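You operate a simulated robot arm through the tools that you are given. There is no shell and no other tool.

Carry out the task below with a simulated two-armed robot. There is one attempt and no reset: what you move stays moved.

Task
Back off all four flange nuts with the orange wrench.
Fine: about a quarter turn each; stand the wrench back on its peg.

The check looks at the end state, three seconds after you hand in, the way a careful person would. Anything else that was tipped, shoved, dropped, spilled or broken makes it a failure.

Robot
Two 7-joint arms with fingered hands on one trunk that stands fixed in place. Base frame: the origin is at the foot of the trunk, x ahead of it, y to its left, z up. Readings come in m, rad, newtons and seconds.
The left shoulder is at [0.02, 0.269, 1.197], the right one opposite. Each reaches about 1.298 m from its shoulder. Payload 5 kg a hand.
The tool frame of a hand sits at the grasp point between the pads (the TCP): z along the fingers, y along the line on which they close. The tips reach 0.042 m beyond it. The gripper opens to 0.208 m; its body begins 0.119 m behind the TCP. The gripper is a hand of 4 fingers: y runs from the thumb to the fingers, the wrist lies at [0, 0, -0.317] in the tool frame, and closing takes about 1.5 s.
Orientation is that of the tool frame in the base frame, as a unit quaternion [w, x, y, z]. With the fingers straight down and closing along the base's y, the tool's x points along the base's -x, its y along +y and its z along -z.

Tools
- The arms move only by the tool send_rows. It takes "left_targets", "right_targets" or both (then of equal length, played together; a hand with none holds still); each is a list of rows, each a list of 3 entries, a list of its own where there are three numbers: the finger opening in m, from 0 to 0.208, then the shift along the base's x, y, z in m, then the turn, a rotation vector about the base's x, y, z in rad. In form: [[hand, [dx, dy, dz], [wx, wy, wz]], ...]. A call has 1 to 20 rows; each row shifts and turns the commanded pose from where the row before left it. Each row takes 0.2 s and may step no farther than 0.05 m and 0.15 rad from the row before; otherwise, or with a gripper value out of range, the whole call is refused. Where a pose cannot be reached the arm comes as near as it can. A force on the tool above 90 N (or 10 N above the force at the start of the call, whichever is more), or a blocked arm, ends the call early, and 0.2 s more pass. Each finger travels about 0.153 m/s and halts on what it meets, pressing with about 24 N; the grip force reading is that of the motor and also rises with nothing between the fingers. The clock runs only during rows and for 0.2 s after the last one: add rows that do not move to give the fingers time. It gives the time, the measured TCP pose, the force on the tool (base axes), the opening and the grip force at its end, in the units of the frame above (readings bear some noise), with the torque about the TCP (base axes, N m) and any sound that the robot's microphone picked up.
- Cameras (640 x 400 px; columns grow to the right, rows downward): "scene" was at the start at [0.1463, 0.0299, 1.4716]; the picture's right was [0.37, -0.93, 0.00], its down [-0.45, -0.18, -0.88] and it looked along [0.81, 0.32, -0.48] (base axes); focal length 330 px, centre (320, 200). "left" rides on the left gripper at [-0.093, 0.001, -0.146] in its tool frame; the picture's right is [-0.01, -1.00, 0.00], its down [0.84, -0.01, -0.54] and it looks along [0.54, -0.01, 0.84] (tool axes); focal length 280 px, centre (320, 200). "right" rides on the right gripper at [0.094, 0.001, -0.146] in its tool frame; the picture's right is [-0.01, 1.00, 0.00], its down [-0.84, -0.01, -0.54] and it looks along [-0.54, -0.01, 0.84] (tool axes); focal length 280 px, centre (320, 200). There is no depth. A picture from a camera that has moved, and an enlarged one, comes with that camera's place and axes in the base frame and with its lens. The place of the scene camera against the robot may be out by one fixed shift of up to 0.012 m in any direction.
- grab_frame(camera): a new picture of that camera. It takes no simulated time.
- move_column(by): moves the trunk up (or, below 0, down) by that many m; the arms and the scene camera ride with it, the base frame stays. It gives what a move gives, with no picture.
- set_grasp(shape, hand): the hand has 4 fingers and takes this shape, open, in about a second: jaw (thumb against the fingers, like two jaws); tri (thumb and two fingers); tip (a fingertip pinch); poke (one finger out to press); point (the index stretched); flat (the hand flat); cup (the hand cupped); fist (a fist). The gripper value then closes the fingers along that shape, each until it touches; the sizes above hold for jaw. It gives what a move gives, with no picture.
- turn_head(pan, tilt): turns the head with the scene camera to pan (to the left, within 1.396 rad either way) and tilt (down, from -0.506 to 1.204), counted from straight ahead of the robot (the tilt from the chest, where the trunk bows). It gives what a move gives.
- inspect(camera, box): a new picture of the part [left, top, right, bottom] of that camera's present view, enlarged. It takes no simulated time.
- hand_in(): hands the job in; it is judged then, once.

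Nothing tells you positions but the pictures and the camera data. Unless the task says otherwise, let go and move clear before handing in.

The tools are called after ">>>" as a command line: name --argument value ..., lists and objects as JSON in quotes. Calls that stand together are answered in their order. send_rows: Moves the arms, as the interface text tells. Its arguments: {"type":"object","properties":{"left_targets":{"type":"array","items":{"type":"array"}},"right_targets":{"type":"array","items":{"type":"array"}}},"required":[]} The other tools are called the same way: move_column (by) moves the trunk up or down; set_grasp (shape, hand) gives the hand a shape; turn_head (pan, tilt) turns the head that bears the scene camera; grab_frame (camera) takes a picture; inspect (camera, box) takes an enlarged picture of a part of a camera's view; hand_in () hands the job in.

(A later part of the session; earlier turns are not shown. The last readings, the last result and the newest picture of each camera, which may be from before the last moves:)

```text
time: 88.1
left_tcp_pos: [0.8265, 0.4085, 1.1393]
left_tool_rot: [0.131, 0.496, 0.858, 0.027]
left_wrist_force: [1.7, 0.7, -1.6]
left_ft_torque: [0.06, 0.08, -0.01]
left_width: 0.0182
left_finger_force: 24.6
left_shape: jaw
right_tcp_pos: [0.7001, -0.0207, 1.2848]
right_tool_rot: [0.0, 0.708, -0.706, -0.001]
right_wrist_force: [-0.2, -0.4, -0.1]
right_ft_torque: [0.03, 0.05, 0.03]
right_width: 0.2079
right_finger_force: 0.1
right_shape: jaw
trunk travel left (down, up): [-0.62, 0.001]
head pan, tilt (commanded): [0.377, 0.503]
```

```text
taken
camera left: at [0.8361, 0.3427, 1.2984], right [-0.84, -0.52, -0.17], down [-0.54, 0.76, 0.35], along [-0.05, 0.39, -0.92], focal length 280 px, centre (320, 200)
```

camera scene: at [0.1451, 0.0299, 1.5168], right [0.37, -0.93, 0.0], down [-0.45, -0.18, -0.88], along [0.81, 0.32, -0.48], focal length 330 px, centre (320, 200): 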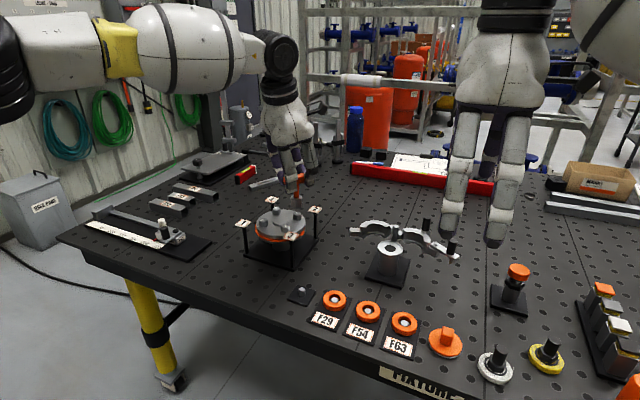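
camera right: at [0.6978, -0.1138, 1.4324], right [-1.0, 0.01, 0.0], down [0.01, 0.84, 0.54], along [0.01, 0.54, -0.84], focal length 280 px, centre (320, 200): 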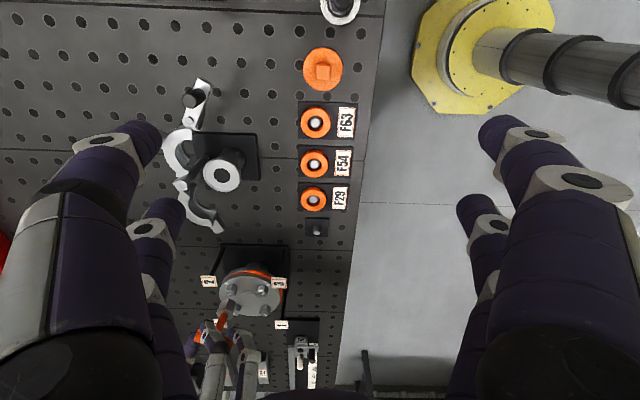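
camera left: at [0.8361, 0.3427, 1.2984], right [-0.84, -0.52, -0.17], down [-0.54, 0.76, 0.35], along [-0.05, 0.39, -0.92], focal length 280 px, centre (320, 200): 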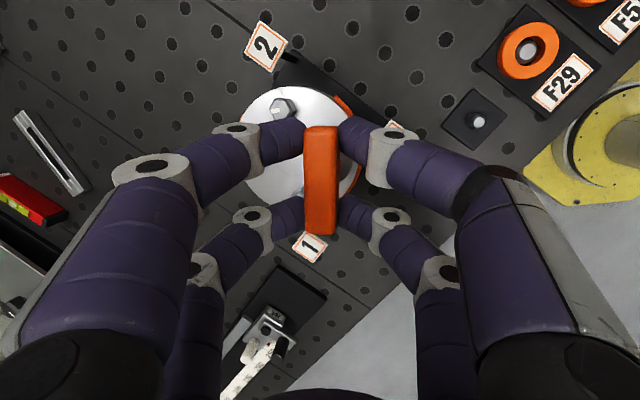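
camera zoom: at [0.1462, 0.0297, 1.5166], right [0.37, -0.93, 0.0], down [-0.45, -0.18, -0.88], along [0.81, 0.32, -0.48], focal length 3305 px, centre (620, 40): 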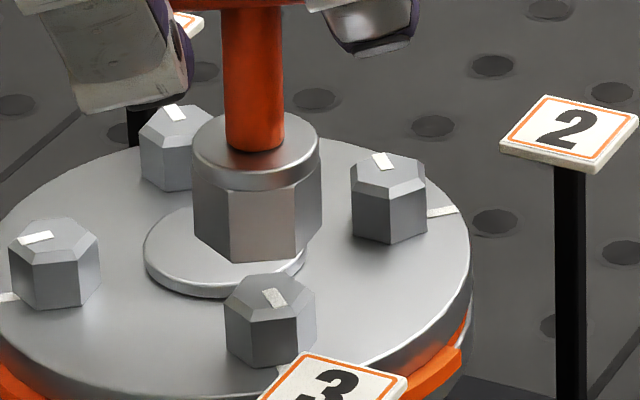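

>>> inspect --camera "right" --box '[252, 288, 288, 324]'

>>> inspect --camera "scene" --box '[276, 200, 306, 236]'

```text
11.11 times, centred on (270, 306) of right
camera zoom: at [0.6986, -0.1143, 1.4314], right [-1.0, 0.01, 0.0], down [0.01, 0.84, 0.54], along [0.01, 0.54, -0.84], focal length 3115 px, centre (876, -978)
```

zoom: 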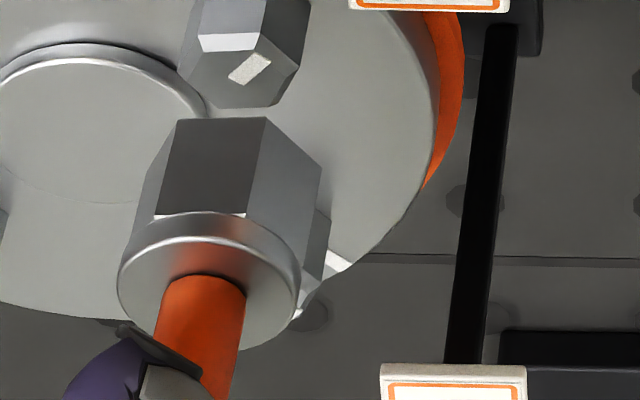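

```text
11.11 times, centred on (291, 218) of scene
camera zoom: at [0.1462, 0.0297, 1.5166], right [0.37, -0.93, 0.0], down [-0.45, -0.18, -0.88], along [0.81, 0.32, -0.48], focal length 3672 px, centre (642, 0)
```

zoom: 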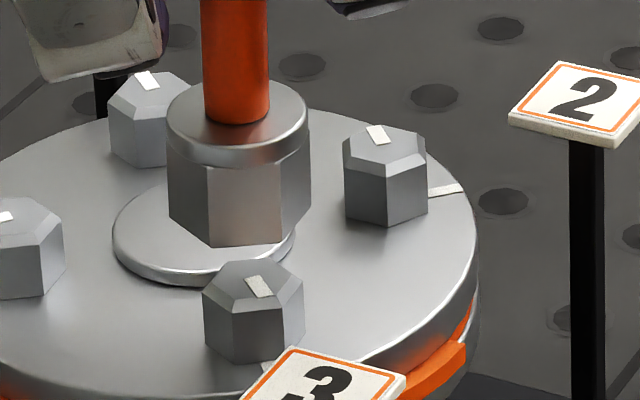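

>>> send_rows --left_targets '[[0.0, [0, -0.0013, 0], [0.006, -0.0125, 0]], [0.0, [0, -0.0014, 0], [0.006, -0.0125, 0]], [0.0, [0, 0, -0.008], [0, 0, 0]], [0.0, [0, 0, 0], [0, 0, 0]]]'

>>> inspect --camera "right" --box '[248, 278, 284, 314]'

>>> inspect --camera "scene" --box '[276, 200, 306, 236]'

```text
time: 89.1
left_tcp_pos: [0.8267, 0.4071, 1.1323]
left_tool_rot: [0.139, 0.496, 0.856, 0.037]
left_wrist_force: [0.6, 0.5, -2.2]
left_ft_torque: [0.03, 0.03, -0.03]
left_width: 0.0182
left_finger_force: 23.8
left_shape: jaw
right_tcp_pos: [0.6983, -0.0198, 1.2854]
right_tool_rot: [0.0, 0.709, -0.705, 0.0]
right_wrist_force: [0.3, -0.1, -0.9]
right_ft_torque: [0.02, -0.03, 0.01]
right_width: 0.2081
right_finger_force: 0.1
right_shape: jaw
trunk travel left (down, up): [-0.62, 0.001]
head pan, tilt (commanded): [0.377, 0.503]
```

```text
11.11 times, centred on (266, 296) of right
camera zoom: at [0.6979, -0.114, 1.432], right [-1.0, 0.01, 0.0], down [0.01, 0.84, 0.54], along [0.01, 0.54, -0.84], focal length 3115 px, centre (920, -867)
```

zoom: 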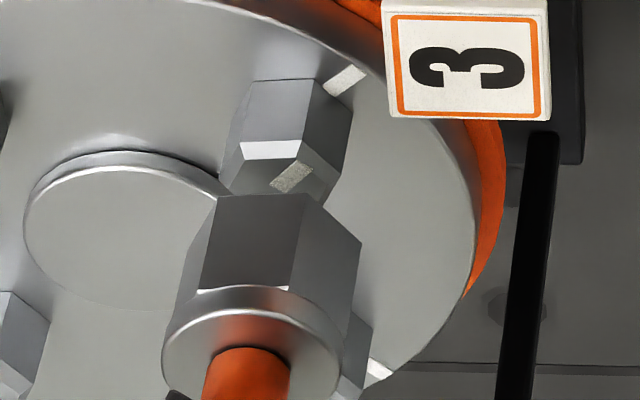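

```text
11.11 times, centred on (291, 218) of scene
camera zoom: at [0.1455, 0.0298, 1.5167], right [0.37, -0.93, 0.0], down [-0.45, -0.18, -0.88], along [0.81, 0.32, -0.48], focal length 3672 px, centre (642, 0)
```

zoom: 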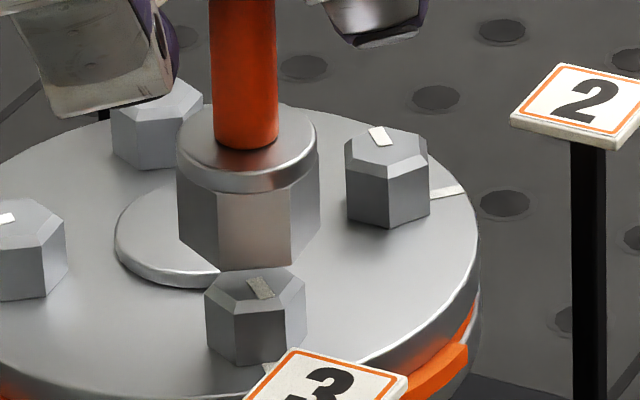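

>>> send_rows --left_targets '[[0.0, [-0.0008, -0.0005, 0], [0, -0.012, 0]], [0.0, [0, 0, -0.009], [0, 0, 0]], [0.0, [0, 0, -0.005], [0, 0, 0]], [0.0, [0, 0, -0.004], [0, 0, 0]], [0.0, [0, 0, 0], [0, 0, 0]]]'

>>> inspect --camera "right" --box '[248, 272, 284, 308]'

>>> inspect --camera "scene" --box '[276, 200, 306, 236]'

```text
time: 90.3
left_tcp_pos: [0.8246, 0.4063, 1.1138]
left_tool_rot: [0.144, 0.495, 0.856, 0.04]
left_wrist_force: [3.0, 1.2, -2.9]
left_ft_torque: [0.19, -0.25, 0.03]
left_width: 0.0179
left_finger_force: 24.5
left_shape: jaw
right_tcp_pos: [0.6996, -0.0206, 1.2848]
right_tool_rot: [0.0, 0.708, -0.706, 0.0]
right_wrist_force: [0.1, 0.0, 0.0]
right_ft_torque: [0.01, -0.04, -0.03]
right_width: 0.2075
right_finger_force: 0.0
right_shape: jaw
trunk travel left (down, up): [-0.62, 0.001]
head pan, tilt (commanded): [0.377, 0.503]
```

```text
11.11 times, centred on (266, 290) of right
camera zoom: at [0.6982, -0.1139, 1.4318], right [-1.0, 0.01, 0.0], down [0.01, 0.84, 0.54], along [0.01, 0.54, -0.84], focal length 3115 px, centre (920, -800)
```

zoom: 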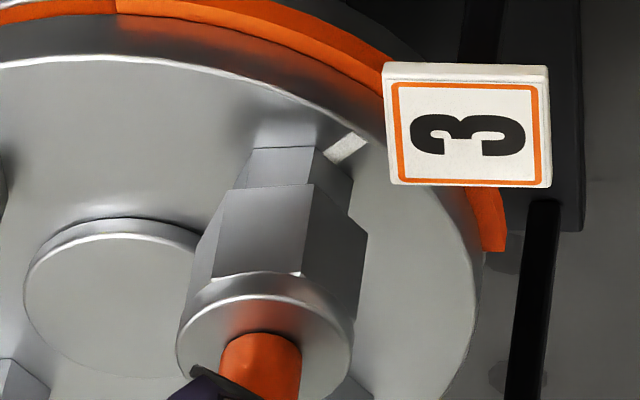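

```text
11.11 times, centred on (291, 218) of scene
camera zoom: at [0.1458, 0.03, 1.5166], right [0.37, -0.93, 0.0], down [-0.45, -0.18, -0.88], along [0.81, 0.32, -0.48], focal length 3672 px, centre (642, 0)
```

zoom: 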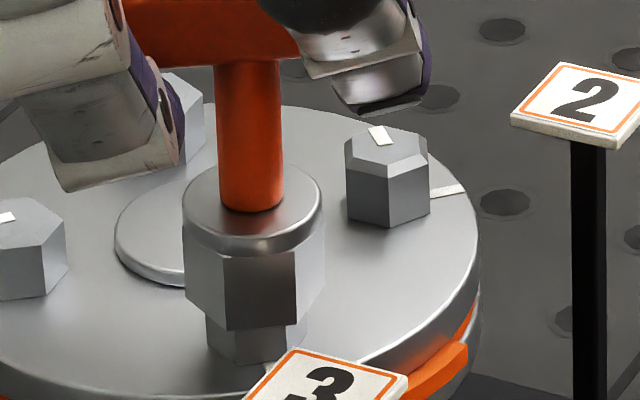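

Engaged on nut 3. The gasket looks different again near flag 3; checking the wider view before turning.

>>> inspect --camera "right" --box '[195, 255, 295, 335]'

>>> inspect --camera "scene" --box '[235, 190, 335, 270]'

>>> inspect --camera "left" --box '[200, 60, 440, 260]'

```text
5.00 times, centred on (245, 295) of right
camera zoom: at [0.6982, -0.1139, 1.4318], right [-1.0, 0.01, 0.0], down [0.01, 0.84, 0.54], along [0.01, 0.54, -0.84], focal length 1402 px, centre (695, -275)
```

zoom: 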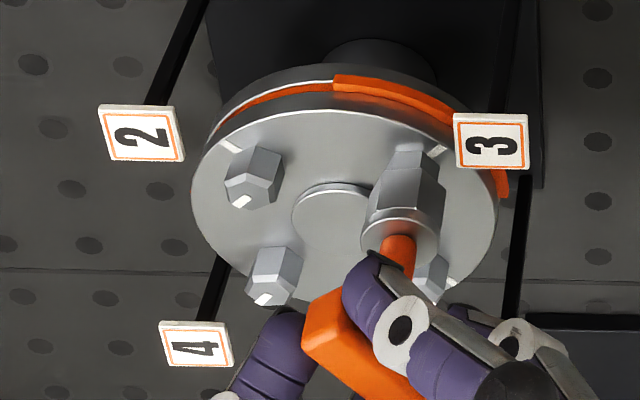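

```text
5.00 times, centred on (285, 230) of scene
camera zoom: at [0.1458, 0.03, 1.5166], right [0.37, -0.93, 0.0], down [-0.45, -0.18, -0.88], along [0.81, 0.32, -0.48], focal length 1652 px, centre (495, 50)
```

zoom: 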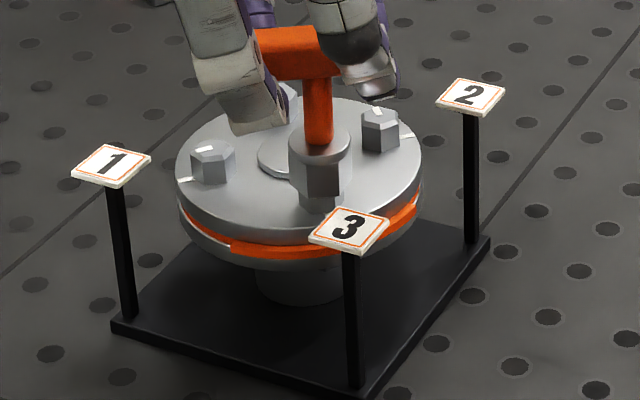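

```text
2.00 times, centred on (320, 160) of left
camera zoom: at [0.8279, 0.3382, 1.2728], right [-0.83, -0.52, -0.21], down [-0.56, 0.76, 0.34], along [-0.02, 0.4, -0.92], focal length 561 px, centre (320, 280)
```

zoom: 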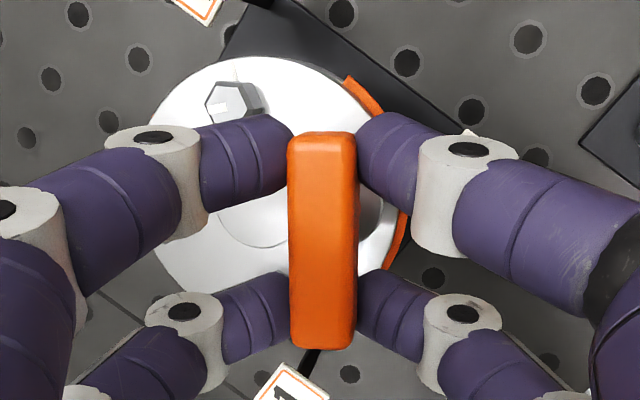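

The gasket has relaxed everywhere except nut 3's own quadrant, which fits easing nut 3 next. I'll seat fully on nut 3, then release and re-grasp with a level hand to get rid of the accumulated roll.

>>> send_rows --left_targets '[[0.0, [0, 0, -0.004], [0, 0, 0]], [0.0, [0, 0, -0.003], [0, 0, 0]], [0.0, [0, 0, 0], [0, 0, 0]]]'

>>> inspect --camera "right" --box '[235, 265, 295, 325]'

>>> inspect --camera "scene" --box '[260, 180, 320, 240]'

```text
time: 91.1
left_tcp_pos: [0.8244, 0.4067, 1.107]
left_tool_rot: [0.143, 0.496, 0.855, 0.04]
left_wrist_force: [1.6, 2.5, -0.1]
left_ft_torque: [0.23, -0.24, 0.04]
left_width: 0.018
left_finger_force: 24.3
left_shape: jaw
right_tcp_pos: [0.6987, -0.0203, 1.2851]
right_tool_rot: [0.001, 0.708, -0.706, 0.0]
right_wrist_force: [1.0, 0.2, 0.0]
right_ft_torque: [0.0, 0.0, -0.03]
right_width: 0.208
right_finger_force: 0.0
right_shape: jaw
trunk travel left (down, up): [-0.62, 0.001]
head pan, tilt (commanded): [0.377, 0.503]
```

```text
6.67 times, centred on (265, 295) of right
camera zoom: at [0.6983, -0.1137, 1.4318], right [-1.0, 0.01, 0.0], down [0.01, 0.84, 0.54], along [0.01, 0.54, -0.84], focal length 1869 px, centre (687, -433)
```

zoom: 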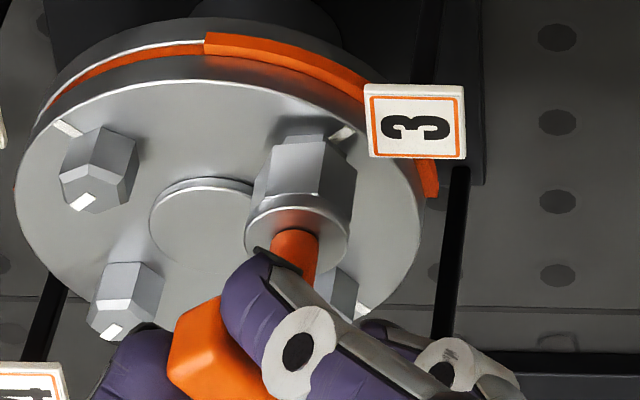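

```text
6.67 times, centred on (290, 210) of scene
camera zoom: at [0.1459, 0.0301, 1.5167], right [0.37, -0.93, 0.0], down [-0.45, -0.18, -0.88], along [0.81, 0.32, -0.48], focal length 2203 px, centre (520, 133)
```

zoom: 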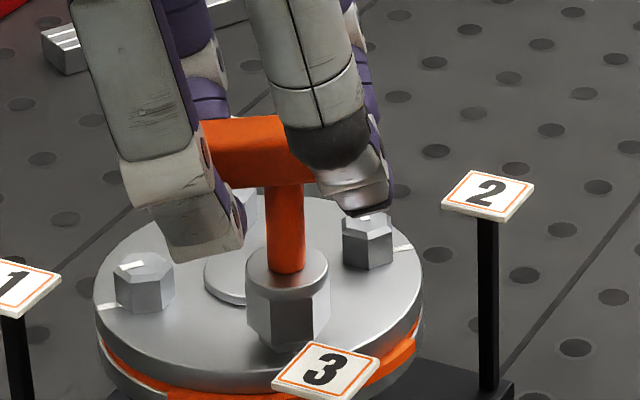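

>>> send_rows --left_targets '[[0.02, [0, 0, 0], [0, 0, 0]], [0.03, [0, 0, 0], [0, 0, 0]], [0.045, [0, 0, 0], [0, 0, 0]], [0.055, [0, 0, 0], [0, 0, 0]], [0.06, [0, 0, 0], [0, 0, 0]]]'

>>> inspect --camera "right" --box '[235, 265, 295, 325]'

>>> inspect --camera "scene" --box '[260, 180, 320, 240]'

>>> inspect --camera "left" --box '[220, 80, 420, 250]'

```text
time: 92.3
left_tcp_pos: [0.825, 0.4056, 1.1078]
left_tool_rot: [0.144, 0.496, 0.855, 0.041]
left_wrist_force: [-0.4, -0.1, 0.5]
left_ft_torque: [0.01, 0.02, -0.04]
left_width: 0.0595
left_finger_force: 0.1
left_shape: jaw
right_tcp_pos: [0.6983, -0.0214, 1.2856]
right_tool_rot: [0.0, 0.708, -0.706, 0.001]
right_wrist_force: [-0.9, 0.8, 0.2]
right_ft_torque: [0.04, 0.0, 0.0]
right_width: 0.2081
right_finger_force: 0.1
right_shape: jaw
trunk travel left (down, up): [-0.62, 0.001]
head pan, tilt (commanded): [0.377, 0.503]
```

```text
6.67 times, centred on (265, 295) of right
camera zoom: at [0.6982, -0.1139, 1.4318], right [-1.0, 0.01, 0.0], down [0.01, 0.84, 0.54], along [0.01, 0.54, -0.84], focal length 1869 px, centre (687, -433)
```

zoom: 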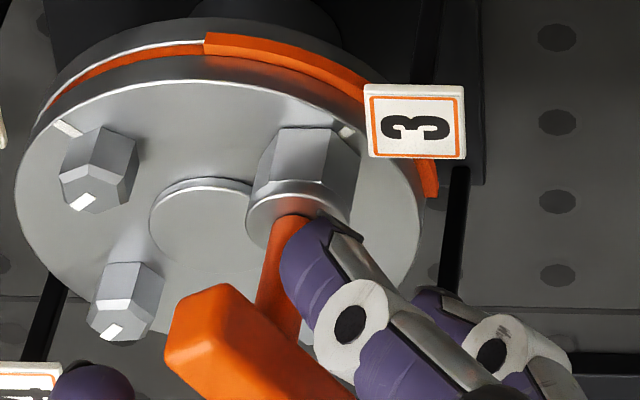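

```text
6.67 times, centred on (290, 210) of scene
camera zoom: at [0.1458, 0.0299, 1.5167], right [0.37, -0.93, 0.0], down [-0.45, -0.18, -0.88], along [0.81, 0.32, -0.48], focal length 2203 px, centre (520, 133)
```

zoom: 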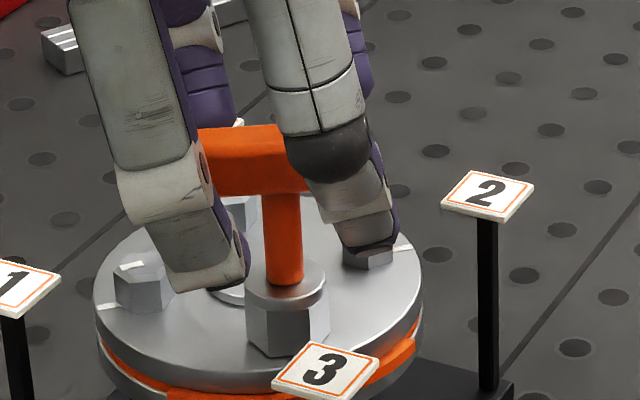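

```text
2.35 times, centred on (320, 165) of left
camera zoom: at [0.8277, 0.3378, 1.2662], right [-0.83, -0.52, -0.21], down [-0.56, 0.76, 0.34], along [-0.02, 0.4, -0.92], focal length 660 px, centre (320, 282)
```

zoom: 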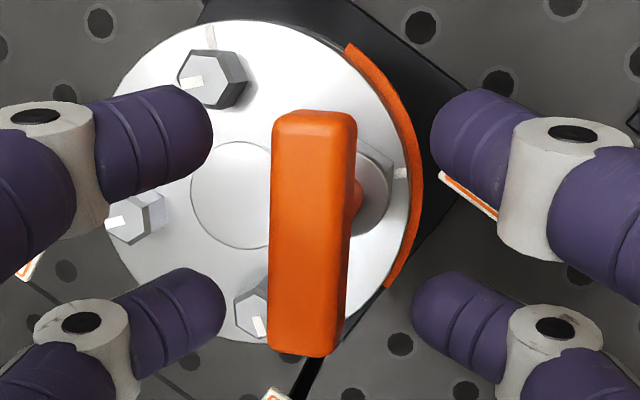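

The wrench stands safely on nut 3. Levelling the open hand and re-centring around the bar.

>>> send_rows --left_targets '[[0.06, [0.0037, 0.003, 0.002], [-0.0544, 0.0904, 0]], [0.06, [0.0037, 0.003, 0], [-0.0544, 0.0904, 0]], [0.06, [0, 0, 0], [0, 0, 0]]]'

>>> inspect --camera "left" --box '[220, 80, 420, 250]'

>>> inspect --camera "scene" --box '[260, 180, 320, 240]'

>>> inspect --camera "right" --box '[225, 265, 305, 345]'

```text
time: 93.1
left_tcp_pos: [0.8335, 0.4108, 1.1086]
left_tool_rot: [0.094, 0.489, 0.866, -0.052]
left_wrist_force: [0.4, 0.1, -0.4]
left_ft_torque: [0.03, 0.0, -0.04]
left_width: 0.0596
left_finger_force: 0.1
left_shape: jaw
right_tcp_pos: [0.6979, -0.0196, 1.2853]
right_tool_rot: [0.001, 0.709, -0.705, 0.0]
right_wrist_force: [0.0, -0.6, -0.1]
right_ft_torque: [-0.02, -0.03, 0.01]
right_width: 0.2079
right_finger_force: 0.1
right_shape: jaw
trunk travel left (down, up): [-0.62, 0.001]
head pan, tilt (commanded): [0.377, 0.503]
```

```text
2.35 times, centred on (320, 165) of left
camera zoom: at [0.8649, 0.3612, 1.2713], right [-0.85, -0.53, 0.0], down [-0.49, 0.8, 0.35], along [-0.19, 0.3, -0.94], focal length 660 px, centre (320, 282)
```

zoom: 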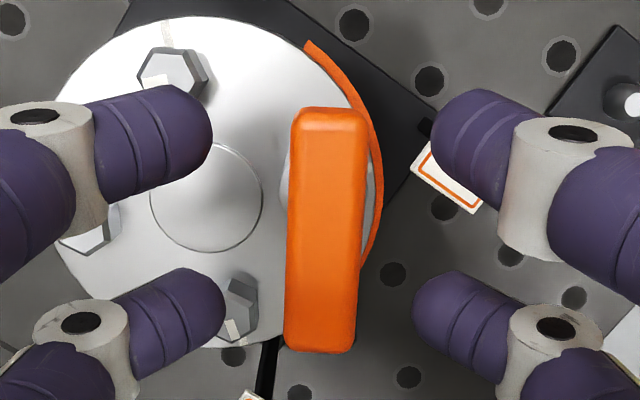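

```text
6.67 times, centred on (290, 210) of scene
camera zoom: at [0.1454, 0.0299, 1.5168], right [0.37, -0.93, 0.0], down [-0.45, -0.18, -0.88], along [0.81, 0.32, -0.48], focal length 2203 px, centre (520, 133)
```

zoom: 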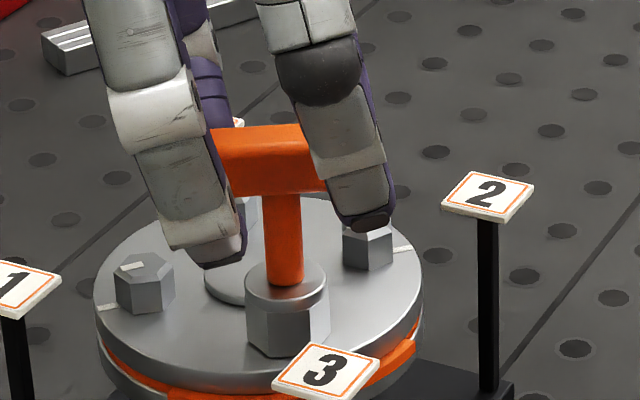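

```text
5.00 times, centred on (265, 305) of right
camera zoom: at [0.6979, -0.1139, 1.4321], right [-1.0, 0.01, 0.0], down [0.01, 0.84, 0.54], along [0.01, 0.54, -0.84], focal length 1402 px, centre (595, -325)
```

zoom: 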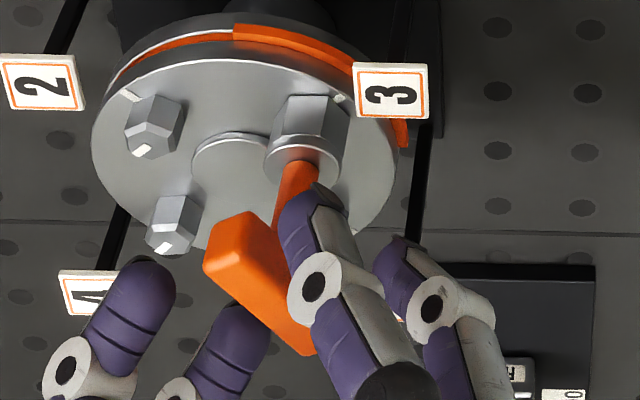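

>>> send_rows --left_targets '[[0.06, [0.0011, -0.0024, -0.002], [0, 0, -0.035]], [0.06, [0, -0.0024, -0.005], [0, 0, 0]], [0.06, [0, 0, 0], [0, 0, 0]]]'

>>> inspect --camera "left" --box '[220, 80, 420, 250]'

>>> inspect --camera "right" --box '[225, 265, 305, 345]'

```text
time: 93.9
left_tcp_pos: [0.8337, 0.4063, 1.1023]
left_tool_rot: [0.093, 0.504, 0.857, -0.052]
left_wrist_force: [-0.6, -1.3, 0.8]
left_ft_torque: [-0.01, -0.02, -0.02]
left_width: 0.0595
left_finger_force: 0.1
left_shape: jaw
right_tcp_pos: [0.6992, -0.0195, 1.2848]
right_tool_rot: [0.0, 0.708, -0.706, -0.001]
right_wrist_force: [-0.1, -0.6, -0.8]
right_ft_torque: [0.02, 0.0, -0.02]
right_width: 0.2079
right_finger_force: 0.2
right_shape: jaw
trunk travel left (down, up): [-0.62, 0.001]
head pan, tilt (commanded): [0.377, 0.503]
```

```text
2.35 times, centred on (320, 165) of left
camera zoom: at [0.8639, 0.3552, 1.2643], right [-0.87, -0.5, 0.0], down [-0.47, 0.81, 0.35], along [-0.17, 0.3, -0.94], focal length 660 px, centre (320, 282)
```

zoom: 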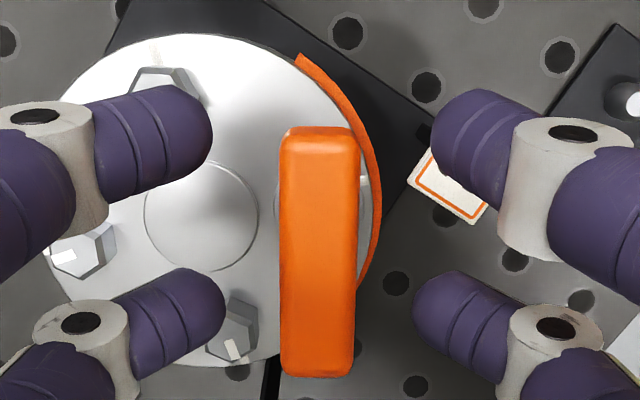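

```text
5.00 times, centred on (265, 305) of right
camera zoom: at [0.698, -0.1139, 1.4319], right [-1.0, 0.01, 0.0], down [0.01, 0.84, 0.54], along [0.01, 0.54, -0.84], focal length 1402 px, centre (595, -325)
```

zoom: 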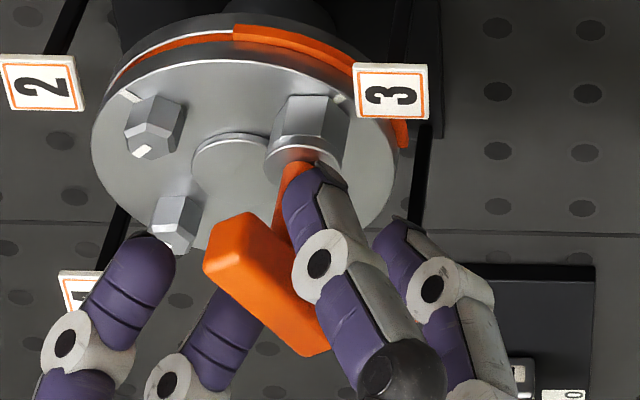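

Yaw and lateral centring are right; shifting 3.5 mm along the bar, then closing.

>>> send_rows --left_targets '[[0.06, [-0.0017, 0.003, -0.0003], [0, 0, 0]], [0.045, [0, 0, 0], [0, 0, 0]], [0.03, [0, 0, 0], [0, 0, 0]], [0.02, [0, 0, 0], [0, 0, 0]], [0.01, [0, 0, 0], [0, 0, 0]], [0.0, [0, 0, 0], [0, 0, 0]], [0.0, [0, 0, 0], [0, 0, 0]], [0.0, [0, 0, 0], [0, 0, 0]]]'

>>> inspect --camera "left" --box '[220, 80, 420, 250]'

>>> inspect --camera "scene" --box '[260, 180, 320, 240]'

>>> inspect --camera "right" --box '[235, 265, 295, 325]'

```text
time: 95.7
left_tcp_pos: [0.8314, 0.4104, 1.1031]
left_tool_rot: [0.092, 0.504, 0.857, -0.053]
left_wrist_force: [-0.2, -1.5, -0.8]
left_ft_torque: [-0.17, -0.05, -0.04]
left_width: 0.0162
left_finger_force: 24.4
left_shape: jaw
right_tcp_pos: [0.6992, -0.0195, 1.2848]
right_tool_rot: [0.0, 0.709, -0.705, 0.0]
right_wrist_force: [0.3, -0.4, 0.0]
right_ft_torque: [-0.01, -0.02, 0.0]
right_width: 0.2079
right_finger_force: 0.0
right_shape: jaw
trunk travel left (down, up): [-0.62, 0.001]
head pan, tilt (commanded): [0.377, 0.503]
```

```text
2.35 times, centred on (320, 165) of left
camera zoom: at [0.8623, 0.3584, 1.2637], right [-0.87, -0.5, 0.0], down [-0.47, 0.81, 0.35], along [-0.17, 0.3, -0.94], focal length 660 px, centre (320, 282)
```

zoom: 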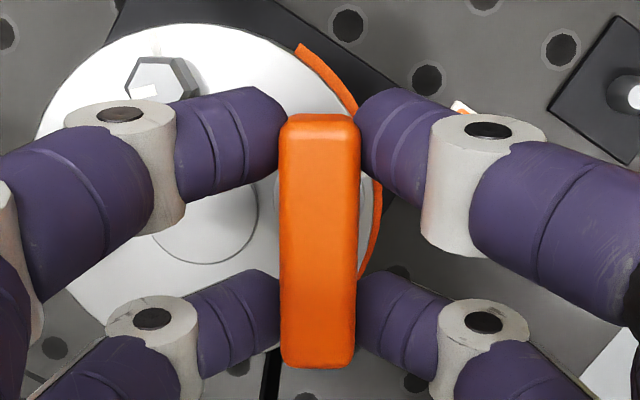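

```text
6.67 times, centred on (290, 210) of scene
camera zoom: at [0.1459, 0.0299, 1.5167], right [0.37, -0.93, 0.0], down [-0.45, -0.18, -0.88], along [0.81, 0.32, -0.48], focal length 2203 px, centre (520, 133)
```

zoom: 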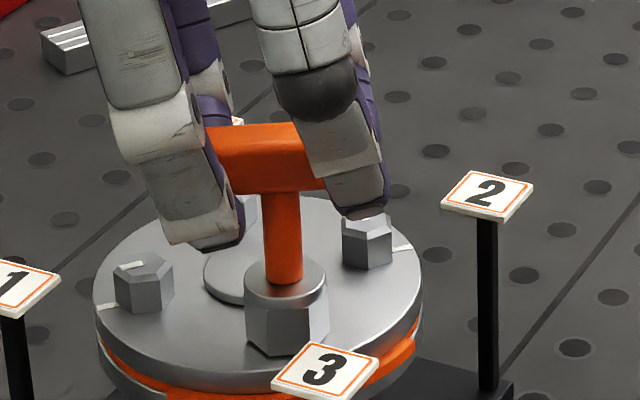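

```text
6.67 times, centred on (265, 295) of right
camera zoom: at [0.6983, -0.1139, 1.4318], right [-1.0, 0.01, 0.0], down [0.01, 0.84, 0.54], along [0.01, 0.54, -0.84], focal length 1869 px, centre (687, -433)
```

zoom: 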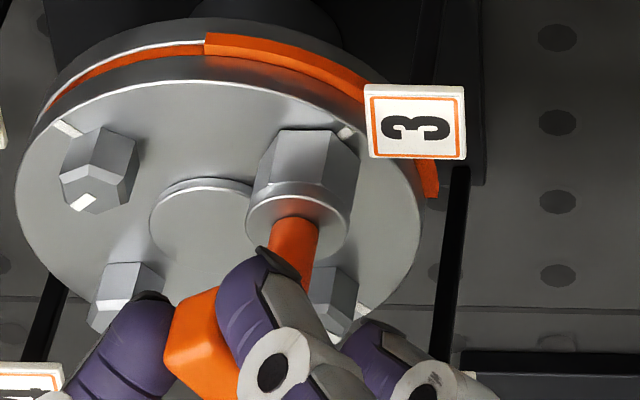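

Clean level grasp (same as the first one). Now turning nut 3 counter-clockwise in stages about its axis, checking forces and reach.

>>> send_rows --left_targets '[[0.0, [0, 0, 0.0015], [0, 0, 0]], [0.0, [-0.00041, -0.00035, 0], [0, 0, 0.1309]], [0.0, [-0.00035, -0.00041, 0], [0, 0, 0.1309]], [0.0, [-0.00029, -0.00045, 0], [0, 0, 0.1309]], [0.0, [-0.00023, -0.00048, 0], [0, 0, 0.1309]], [0.0, [0, 0, 0], [0, 0, 0]]]'

>>> inspect --camera "scene" --box '[250, 180, 330, 250]'

>>> inspect --camera "right" --box '[205, 260, 305, 340]'

```text
time: 97.1
left_tcp_pos: [0.8296, 0.4079, 1.1043]
left_tool_rot: [0.103, 0.265, 0.958, -0.027]
left_wrist_force: [2.3, -3.2, -0.9]
left_ft_torque: [-0.26, -0.25, -0.04]
left_width: 0.0162
left_finger_force: 23.8
left_shape: jaw
right_tcp_pos: [0.6993, -0.0197, 1.2849]
right_tool_rot: [0.0, 0.709, -0.706, -0.001]
right_wrist_force: [-0.3, 0.1, 0.2]
right_ft_torque: [0.01, -0.02, -0.02]
right_width: 0.2079
right_finger_force: 0.0
right_shape: jaw
trunk travel left (down, up): [-0.62, 0.001]
head pan, tilt (commanded): [0.377, 0.503]
```

```text
5.71 times, centred on (290, 215) of scene
camera zoom: at [0.1458, 0.0298, 1.5167], right [0.37, -0.93, 0.0], down [-0.45, -0.18, -0.88], along [0.81, 0.32, -0.48], focal length 1888 px, centre (491, 114)
```

zoom: 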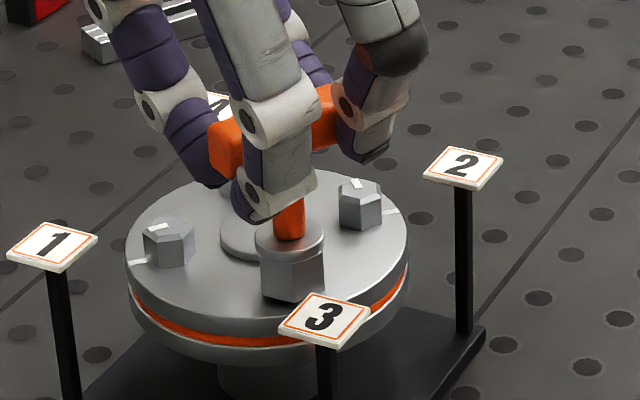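

```text
5.00 times, centred on (255, 300) of right
camera zoom: at [0.6982, -0.114, 1.4318], right [-1.0, 0.01, 0.0], down [0.01, 0.84, 0.54], along [0.01, 0.54, -0.84], focal length 1402 px, centre (645, -300)
```

zoom: 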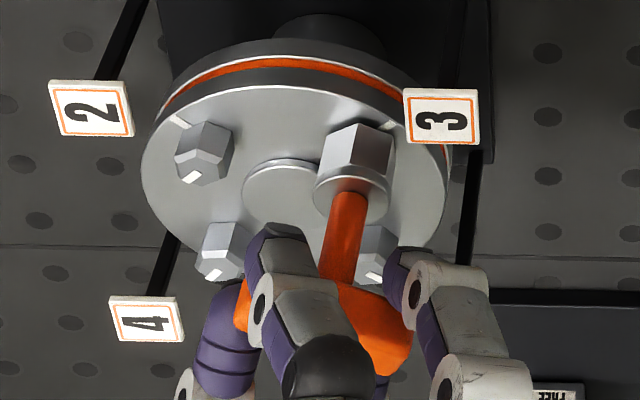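

Nut 3's quadrant of the gasket relaxed too; forces are low. Continuing.

>>> send_rows --left_targets '[[0.0, [-0.0001, -0.0006, 0], [0, 0, 0.1309]], [0.0, [0.0, -0.0006, 0], [0, 0, 0.1309]], [0.0, [-3e-05, -0.00054, 0], [0, 0, 0.1309]], [0.0, [4e-05, -0.00053, 0], [0, 0, 0.1309]], [0.0, [0, 0, 0], [0, 0, 0]]]'

```text
time: 98.3
left_tcp_pos: [0.8287, 0.4066, 1.1042]
left_tool_rot: [0.107, 0.006, 0.994, 0.001]
left_wrist_force: [0.4, -1.7, -0.9]
left_ft_torque: [-0.12, -0.09, -0.04]
left_width: 0.0165
left_finger_force: 23.8
left_shape: jaw
right_tcp_pos: [0.6991, -0.0205, 1.2856]
right_tool_rot: [0.0, 0.708, -0.706, 0.0]
right_wrist_force: [0.3, 0.3, 0.6]
right_ft_torque: [-0.01, 0.0, 0.01]
right_width: 0.2081
right_finger_force: 0.1
right_shape: jaw
trunk travel left (down, up): [-0.62, 0.001]
head pan, tilt (commanded): [0.377, 0.503]
```

>>> send_rows --left_targets '[[0.0, [0.00011, -0.00053, 0], [0, 0, 0.1309]], [0.0, [0.00018, -0.0005, 0], [0, 0, 0.1309]], [0.0, [0, 0, 0], [0, 0, 0]]]'

```text
time: 99.1
left_tcp_pos: [0.8304, 0.4047, 1.1042]
left_tool_rot: [0.105, -0.122, 0.987, 0.015]
left_wrist_force: [-0.8, -1.0, 0.3]
left_ft_torque: [-0.09, 0.04, -0.03]
left_width: 0.0164
left_finger_force: 24.0
left_shape: jaw
right_tcp_pos: [0.6985, -0.0196, 1.2843]
right_tool_rot: [0.001, 0.708, -0.706, 0.0]
right_wrist_force: [-0.5, 0.6, -0.2]
right_ft_torque: [0.01, 0.01, 0.02]
right_width: 0.208
right_finger_force: 0.1
right_shape: jaw
trunk travel left (down, up): [-0.62, 0.001]
head pan, tilt (commanded): [0.377, 0.503]
```

>>> send_rows --left_targets '[[0.0, [0.00024, -0.00048, 0], [0, 0, 0.1309]], [0.0, [0.0003, -0.00044, 0], [0, 0, 0.1309]], [0.0, [0, 0, 0], [0, 0, 0]]]'

>>> inspect --camera "scene" --box '[250, 180, 330, 250]'

>>> inspect --camera "right" --box '[205, 260, 305, 340]'

```text
time: 99.9
left_tcp_pos: [0.8312, 0.4052, 1.103]
left_tool_rot: [0.103, -0.249, 0.963, 0.028]
left_wrist_force: [-0.5, -0.1, 1.3]
left_ft_torque: [-0.04, 0.05, -0.07]
left_width: 0.0163
left_finger_force: 24.0
left_shape: jaw
right_tcp_pos: [0.6987, -0.0198, 1.285]
right_tool_rot: [0.0, 0.709, -0.706, 0.0]
right_wrist_force: [0.9, -0.4, 0.4]
right_ft_torque: [0.01, -0.02, 0.01]
right_width: 0.2083
right_finger_force: 0.1
right_shape: jaw
trunk travel left (down, up): [-0.62, 0.001]
head pan, tilt (commanded): [0.377, 0.503]
```

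```text
5.71 times, centred on (290, 215) of scene
camera zoom: at [0.1457, 0.0298, 1.5167], right [0.37, -0.93, 0.0], down [-0.45, -0.18, -0.88], along [0.81, 0.32, -0.48], focal length 1888 px, centre (491, 114)
```

zoom: 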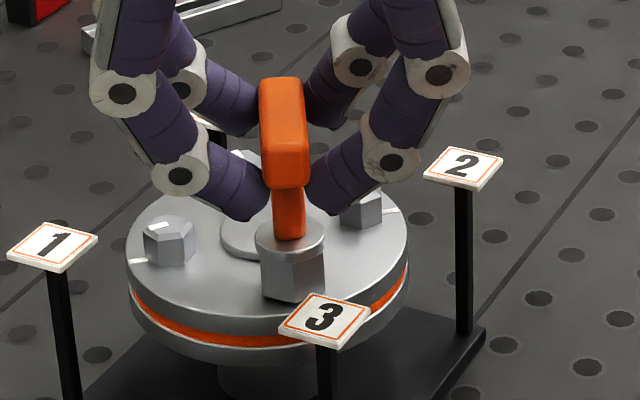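

```text
5.00 times, centred on (255, 300) of right
camera zoom: at [0.6981, -0.114, 1.4319], right [-1.0, 0.01, 0.0], down [0.01, 0.84, 0.54], along [0.01, 0.54, -0.84], focal length 1402 px, centre (645, -300)
```

zoom: 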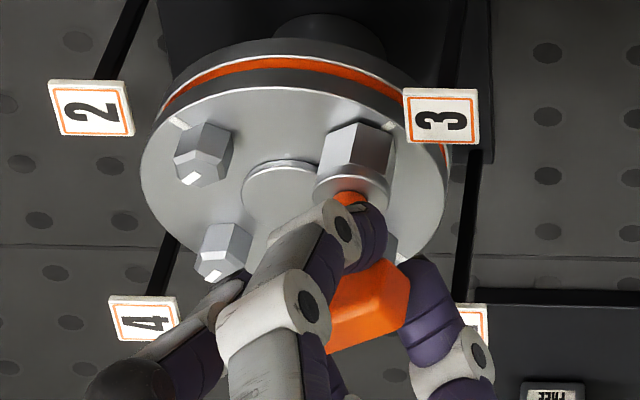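

A full, unforced 90°. Adding 4° for backlash, then relieving and lifting off to read nut 3.

>>> send_rows --left_targets '[[0.0, [0.0002, -0.0002, 0], [0, 0, 0.07]], [0.0, [0, 0.0001, 0], [0, 0, -0.04]], [0.0, [0, 0, 0.008], [0, 0, 0]], [0.0, [0, 0, 0.012], [0, 0, 0]], [0.0, [0, 0, 0.014], [0, 0, 0]], [0.0, [0, 0, 0.004], [0, 0, 0]], [0.0, [0, 0, 0], [0, 0, 0]]]'

>>> inspect --camera "scene" --box '[270, 190, 310, 235]'

>>> inspect --camera "right" --box '[235, 265, 285, 315]'

>>> grab_frame --camera "left"

```text
time: 101.5
left_tcp_pos: [0.8326, 0.4041, 1.1403]
left_tool_rot: [0.101, -0.265, 0.959, 0.029]
left_wrist_force: [0.2, 0.3, -1.7]
left_ft_torque: [0.02, 0.04, 0.0]
left_width: 0.0163
left_finger_force: 24.2
left_shape: jaw
right_tcp_pos: [0.6993, -0.0203, 1.2862]
right_tool_rot: [0.0, 0.708, -0.706, -0.001]
right_wrist_force: [-0.3, 1.2, -0.9]
right_ft_torque: [0.02, -0.02, 0.02]
right_width: 0.208
right_finger_force: 0.0
right_shape: jaw
trunk travel left (down, up): [-0.62, 0.001]
head pan, tilt (commanded): [0.377, 0.503]
```

```text
8.89 times, centred on (290, 212) of scene
camera zoom: at [0.1459, 0.0299, 1.5166], right [0.37, -0.93, 0.0], down [-0.45, -0.18, -0.88], along [0.81, 0.32, -0.48], focal length 2938 px, centre (587, 89)
```

zoom: 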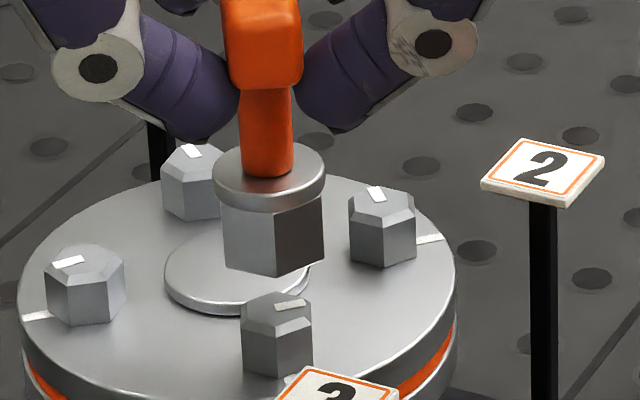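

```text
8.00 times, centred on (260, 290) of right
camera zoom: at [0.6983, -0.1139, 1.4317], right [-1.0, 0.01, 0.0], down [0.01, 0.84, 0.54], along [0.01, 0.54, -0.84], focal length 2243 px, centre (800, -520)
```

zoom: 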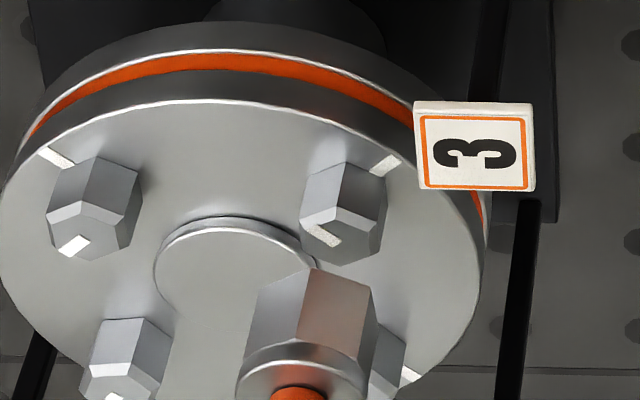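

```text
taken
camera left: at [0.8843, 0.4369, 1.3031], right [0.52, -0.85, 0.0], down [-0.8, -0.49, 0.35], along [-0.3, -0.18, -0.94], focal length 280 px, centre (320, 200)
```

left: 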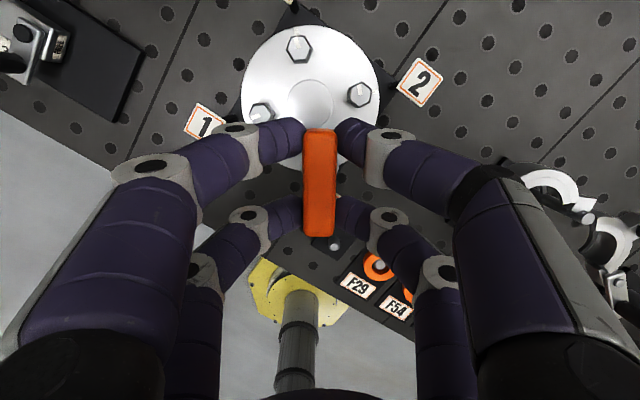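

Nut 3 is turned about 87°. Next nut 1: moving over it while rotating the hand back ~92°.

>>> send_rows --left_targets '[[0.0, [0.0003, 0.0064, 0.001], [0, 0, -0.1337]], [0.0, [0.0003, 0.0064, 0], [0, 0, -0.1337]], [0.0, [0.0003, 0.0064, 0], [0, 0, -0.1337]], [0.0, [0.0003, 0.0064, 0], [0, 0, -0.1337]], [0.0, [0.0003, 0.0064, 0], [0, 0, -0.1337]], [0.0, [0.0003, 0.0064, 0], [0, 0, -0.1337]], [0.0, [0.0003, 0.0064, 0], [0, 0, -0.1337]], [0.0, [0.0003, 0.0064, 0], [0, 0, -0.1337]], [0.0, [0.0003, 0.0064, 0], [0, 0, -0.1337]], [0.0, [0.0003, 0.0064, 0], [0, 0, -0.1337]], [0.0, [0.0003, 0.0064, 0], [0, 0, -0.1337]], [0.0, [0.0001, 0.0063, 0], [0, 0, -0.1337]], [0.0, [0, 0, 0], [0, 0, 0]]]'

>>> inspect --camera "scene" --box '[256, 196, 292, 232]'

>>> inspect --camera "right" --box '[248, 290, 288, 330]'

>>> grab_frame --camera "left"

```text
time: 104.3
left_tcp_pos: [0.8347, 0.4803, 1.1443]
left_tool_rot: [0.093, 0.506, 0.856, -0.053]
left_wrist_force: [-0.3, -0.7, -2.2]
left_ft_torque: [0.05, -0.02, -0.01]
left_width: 0.0162
left_finger_force: 24.3
left_shape: jaw
right_tcp_pos: [0.6981, -0.0206, 1.2854]
right_tool_rot: [0.0, 0.708, -0.706, 0.0]
right_wrist_force: [0.0, 0.2, -0.1]
right_ft_torque: [0.05, -0.02, 0.01]
right_width: 0.2078
right_finger_force: 0.0
right_shape: jaw
trunk travel left (down, up): [-0.62, 0.001]
head pan, tilt (commanded): [0.377, 0.503]
```

```text
11.11 times, centred on (274, 214) of scene
camera zoom: at [0.1455, 0.0298, 1.5167], right [0.37, -0.93, 0.0], down [-0.45, -0.18, -0.88], along [0.81, 0.32, -0.48], focal length 3672 px, centre (831, 44)
```

zoom: 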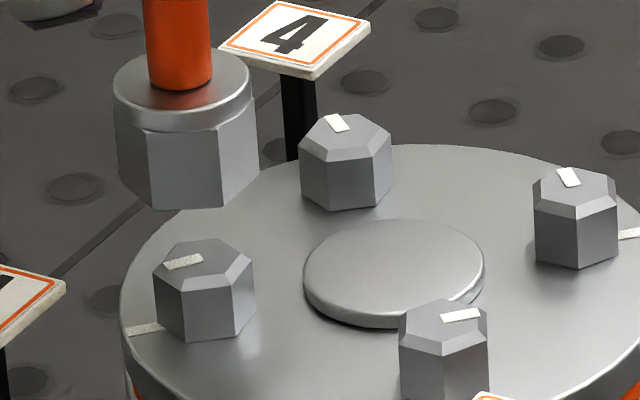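

```text
10.00 times, centred on (268, 310) of right
camera zoom: at [0.6979, -0.114, 1.4319], right [-1.0, 0.01, 0.0], down [0.01, 0.84, 0.54], along [0.01, 0.54, -0.84], focal length 2804 px, centre (840, -900)
```

zoom: 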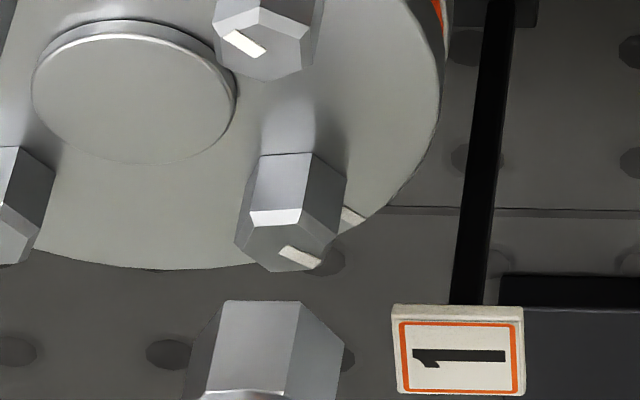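

```text
taken
camera left: at [0.8652, 0.4287, 1.3059], right [-0.87, -0.49, 0.0], down [-0.46, 0.81, 0.35], along [-0.17, 0.3, -0.94], focal length 280 px, centre (320, 200)
```

left: 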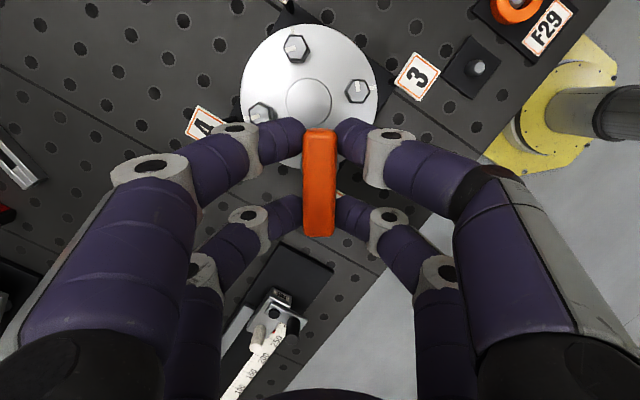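

>>> send_rows --left_targets '[[0.0, [0.0012, 0.0012, 0], [-0.02, 0, 0]], [0.0, [0, 0, -0.01], [0, 0, 0]], [0.0, [0, 0, -0.008], [0, 0, 0]], [0.0, [0, 0, 0], [0, 0, 0]]]'

>>> inspect --camera "scene" --box '[256, 196, 292, 232]'

>>> inspect --camera "right" --box '[248, 285, 288, 325]'

```text
time: 105.3
left_tcp_pos: [0.8369, 0.4826, 1.1255]
left_tool_rot: [0.097, 0.504, 0.856, -0.062]
left_wrist_force: [-0.3, 0.4, -1.7]
left_ft_torque: [0.05, 0.03, -0.03]
left_width: 0.0164
left_finger_force: 24.2
left_shape: jaw
right_tcp_pos: [0.7001, -0.019, 1.2851]
right_tool_rot: [-0.001, 0.708, -0.706, 0.0]
right_wrist_force: [-0.6, 0.0, -0.7]
right_ft_torque: [0.0, 0.0, 0.0]
right_width: 0.2081
right_finger_force: 0.0
right_shape: jaw
trunk travel left (down, up): [-0.62, 0.001]
head pan, tilt (commanded): [0.377, 0.503]
```

```text
11.11 times, centred on (274, 214) of scene
camera zoom: at [0.1458, 0.0299, 1.5167], right [0.37, -0.93, 0.0], down [-0.45, -0.18, -0.88], along [0.81, 0.32, -0.48], focal length 3672 px, centre (831, 44)
```

zoom: 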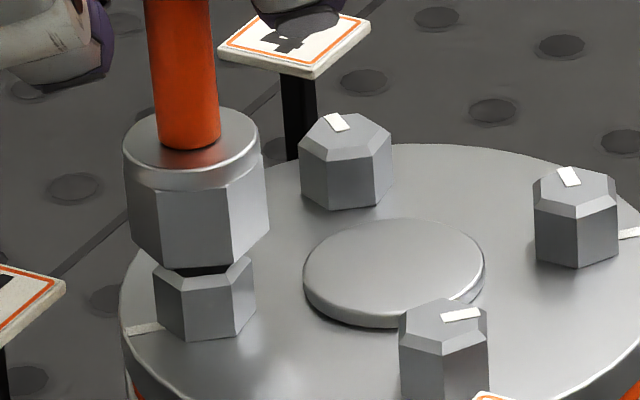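

```text
10.00 times, centred on (268, 305) of right
camera zoom: at [0.6982, -0.1139, 1.4318], right [-1.0, 0.01, 0.0], down [0.01, 0.84, 0.54], along [0.01, 0.54, -0.84], focal length 2804 px, centre (840, -850)
```

zoom: 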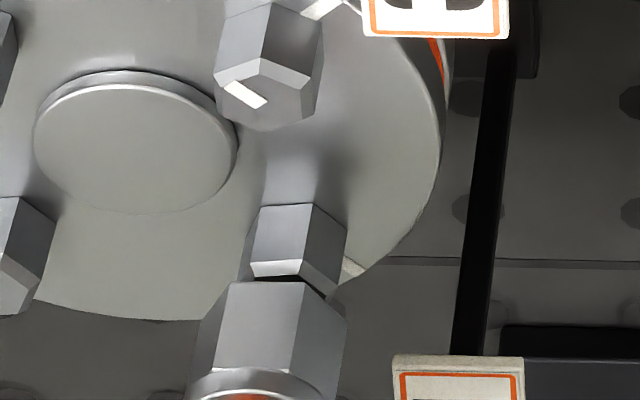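

>>> send_rows --left_targets '[[0.0, [-0.0012, -0.0005, 0], [0, 0, 0]], [0.0, [0, 0, -0.005], [0, 0, 0]], [0.0, [0, 0, -0.004], [0, 0, 0]], [0.0, [0, 0, -0.004], [0, 0, 0]], [0.0, [0, 0, 0], [0, 0, 0]]]'

>>> inspect --camera "scene" --box '[256, 196, 292, 232]'

>>> inspect --camera "right" --box '[248, 280, 288, 320]'

```text
time: 106.5
left_tcp_pos: [0.8346, 0.4824, 1.1123]
left_tool_rot: [0.098, 0.504, 0.856, -0.06]
left_wrist_force: [1.6, 0.0, 0.1]
left_ft_torque: [-0.02, -0.12, 0.04]
left_width: 0.0165
left_finger_force: 24.0
left_shape: jaw
right_tcp_pos: [0.6992, -0.0198, 1.2845]
right_tool_rot: [0.0, 0.708, -0.706, 0.0]
right_wrist_force: [-0.2, 0.0, 0.7]
right_ft_torque: [0.01, 0.02, 0.02]
right_width: 0.208
right_finger_force: 0.1
right_shape: jaw
trunk travel left (down, up): [-0.62, 0.001]
head pan, tilt (commanded): [0.377, 0.503]
```

```text
11.11 times, centred on (274, 214) of scene
camera zoom: at [0.1457, 0.0298, 1.5167], right [0.37, -0.93, 0.0], down [-0.45, -0.18, -0.88], along [0.81, 0.32, -0.48], focal length 3672 px, centre (831, 44)
```

zoom: 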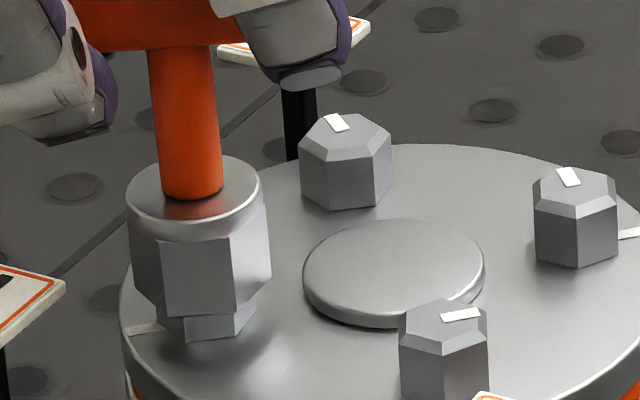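

```text
10.00 times, centred on (268, 300) of right
camera zoom: at [0.6981, -0.114, 1.4318], right [-1.0, 0.01, 0.0], down [0.01, 0.84, 0.54], along [0.01, 0.54, -0.84], focal length 2804 px, centre (840, -800)
```

zoom: 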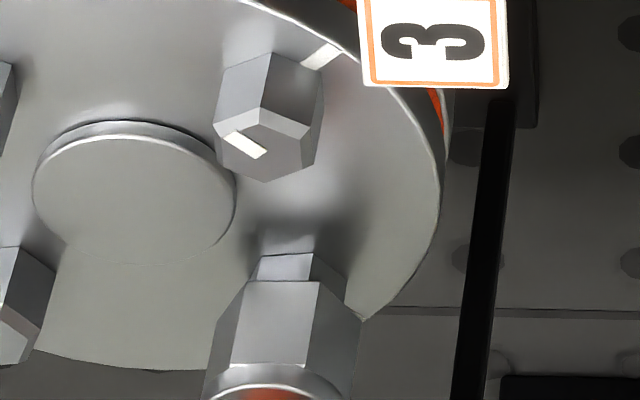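

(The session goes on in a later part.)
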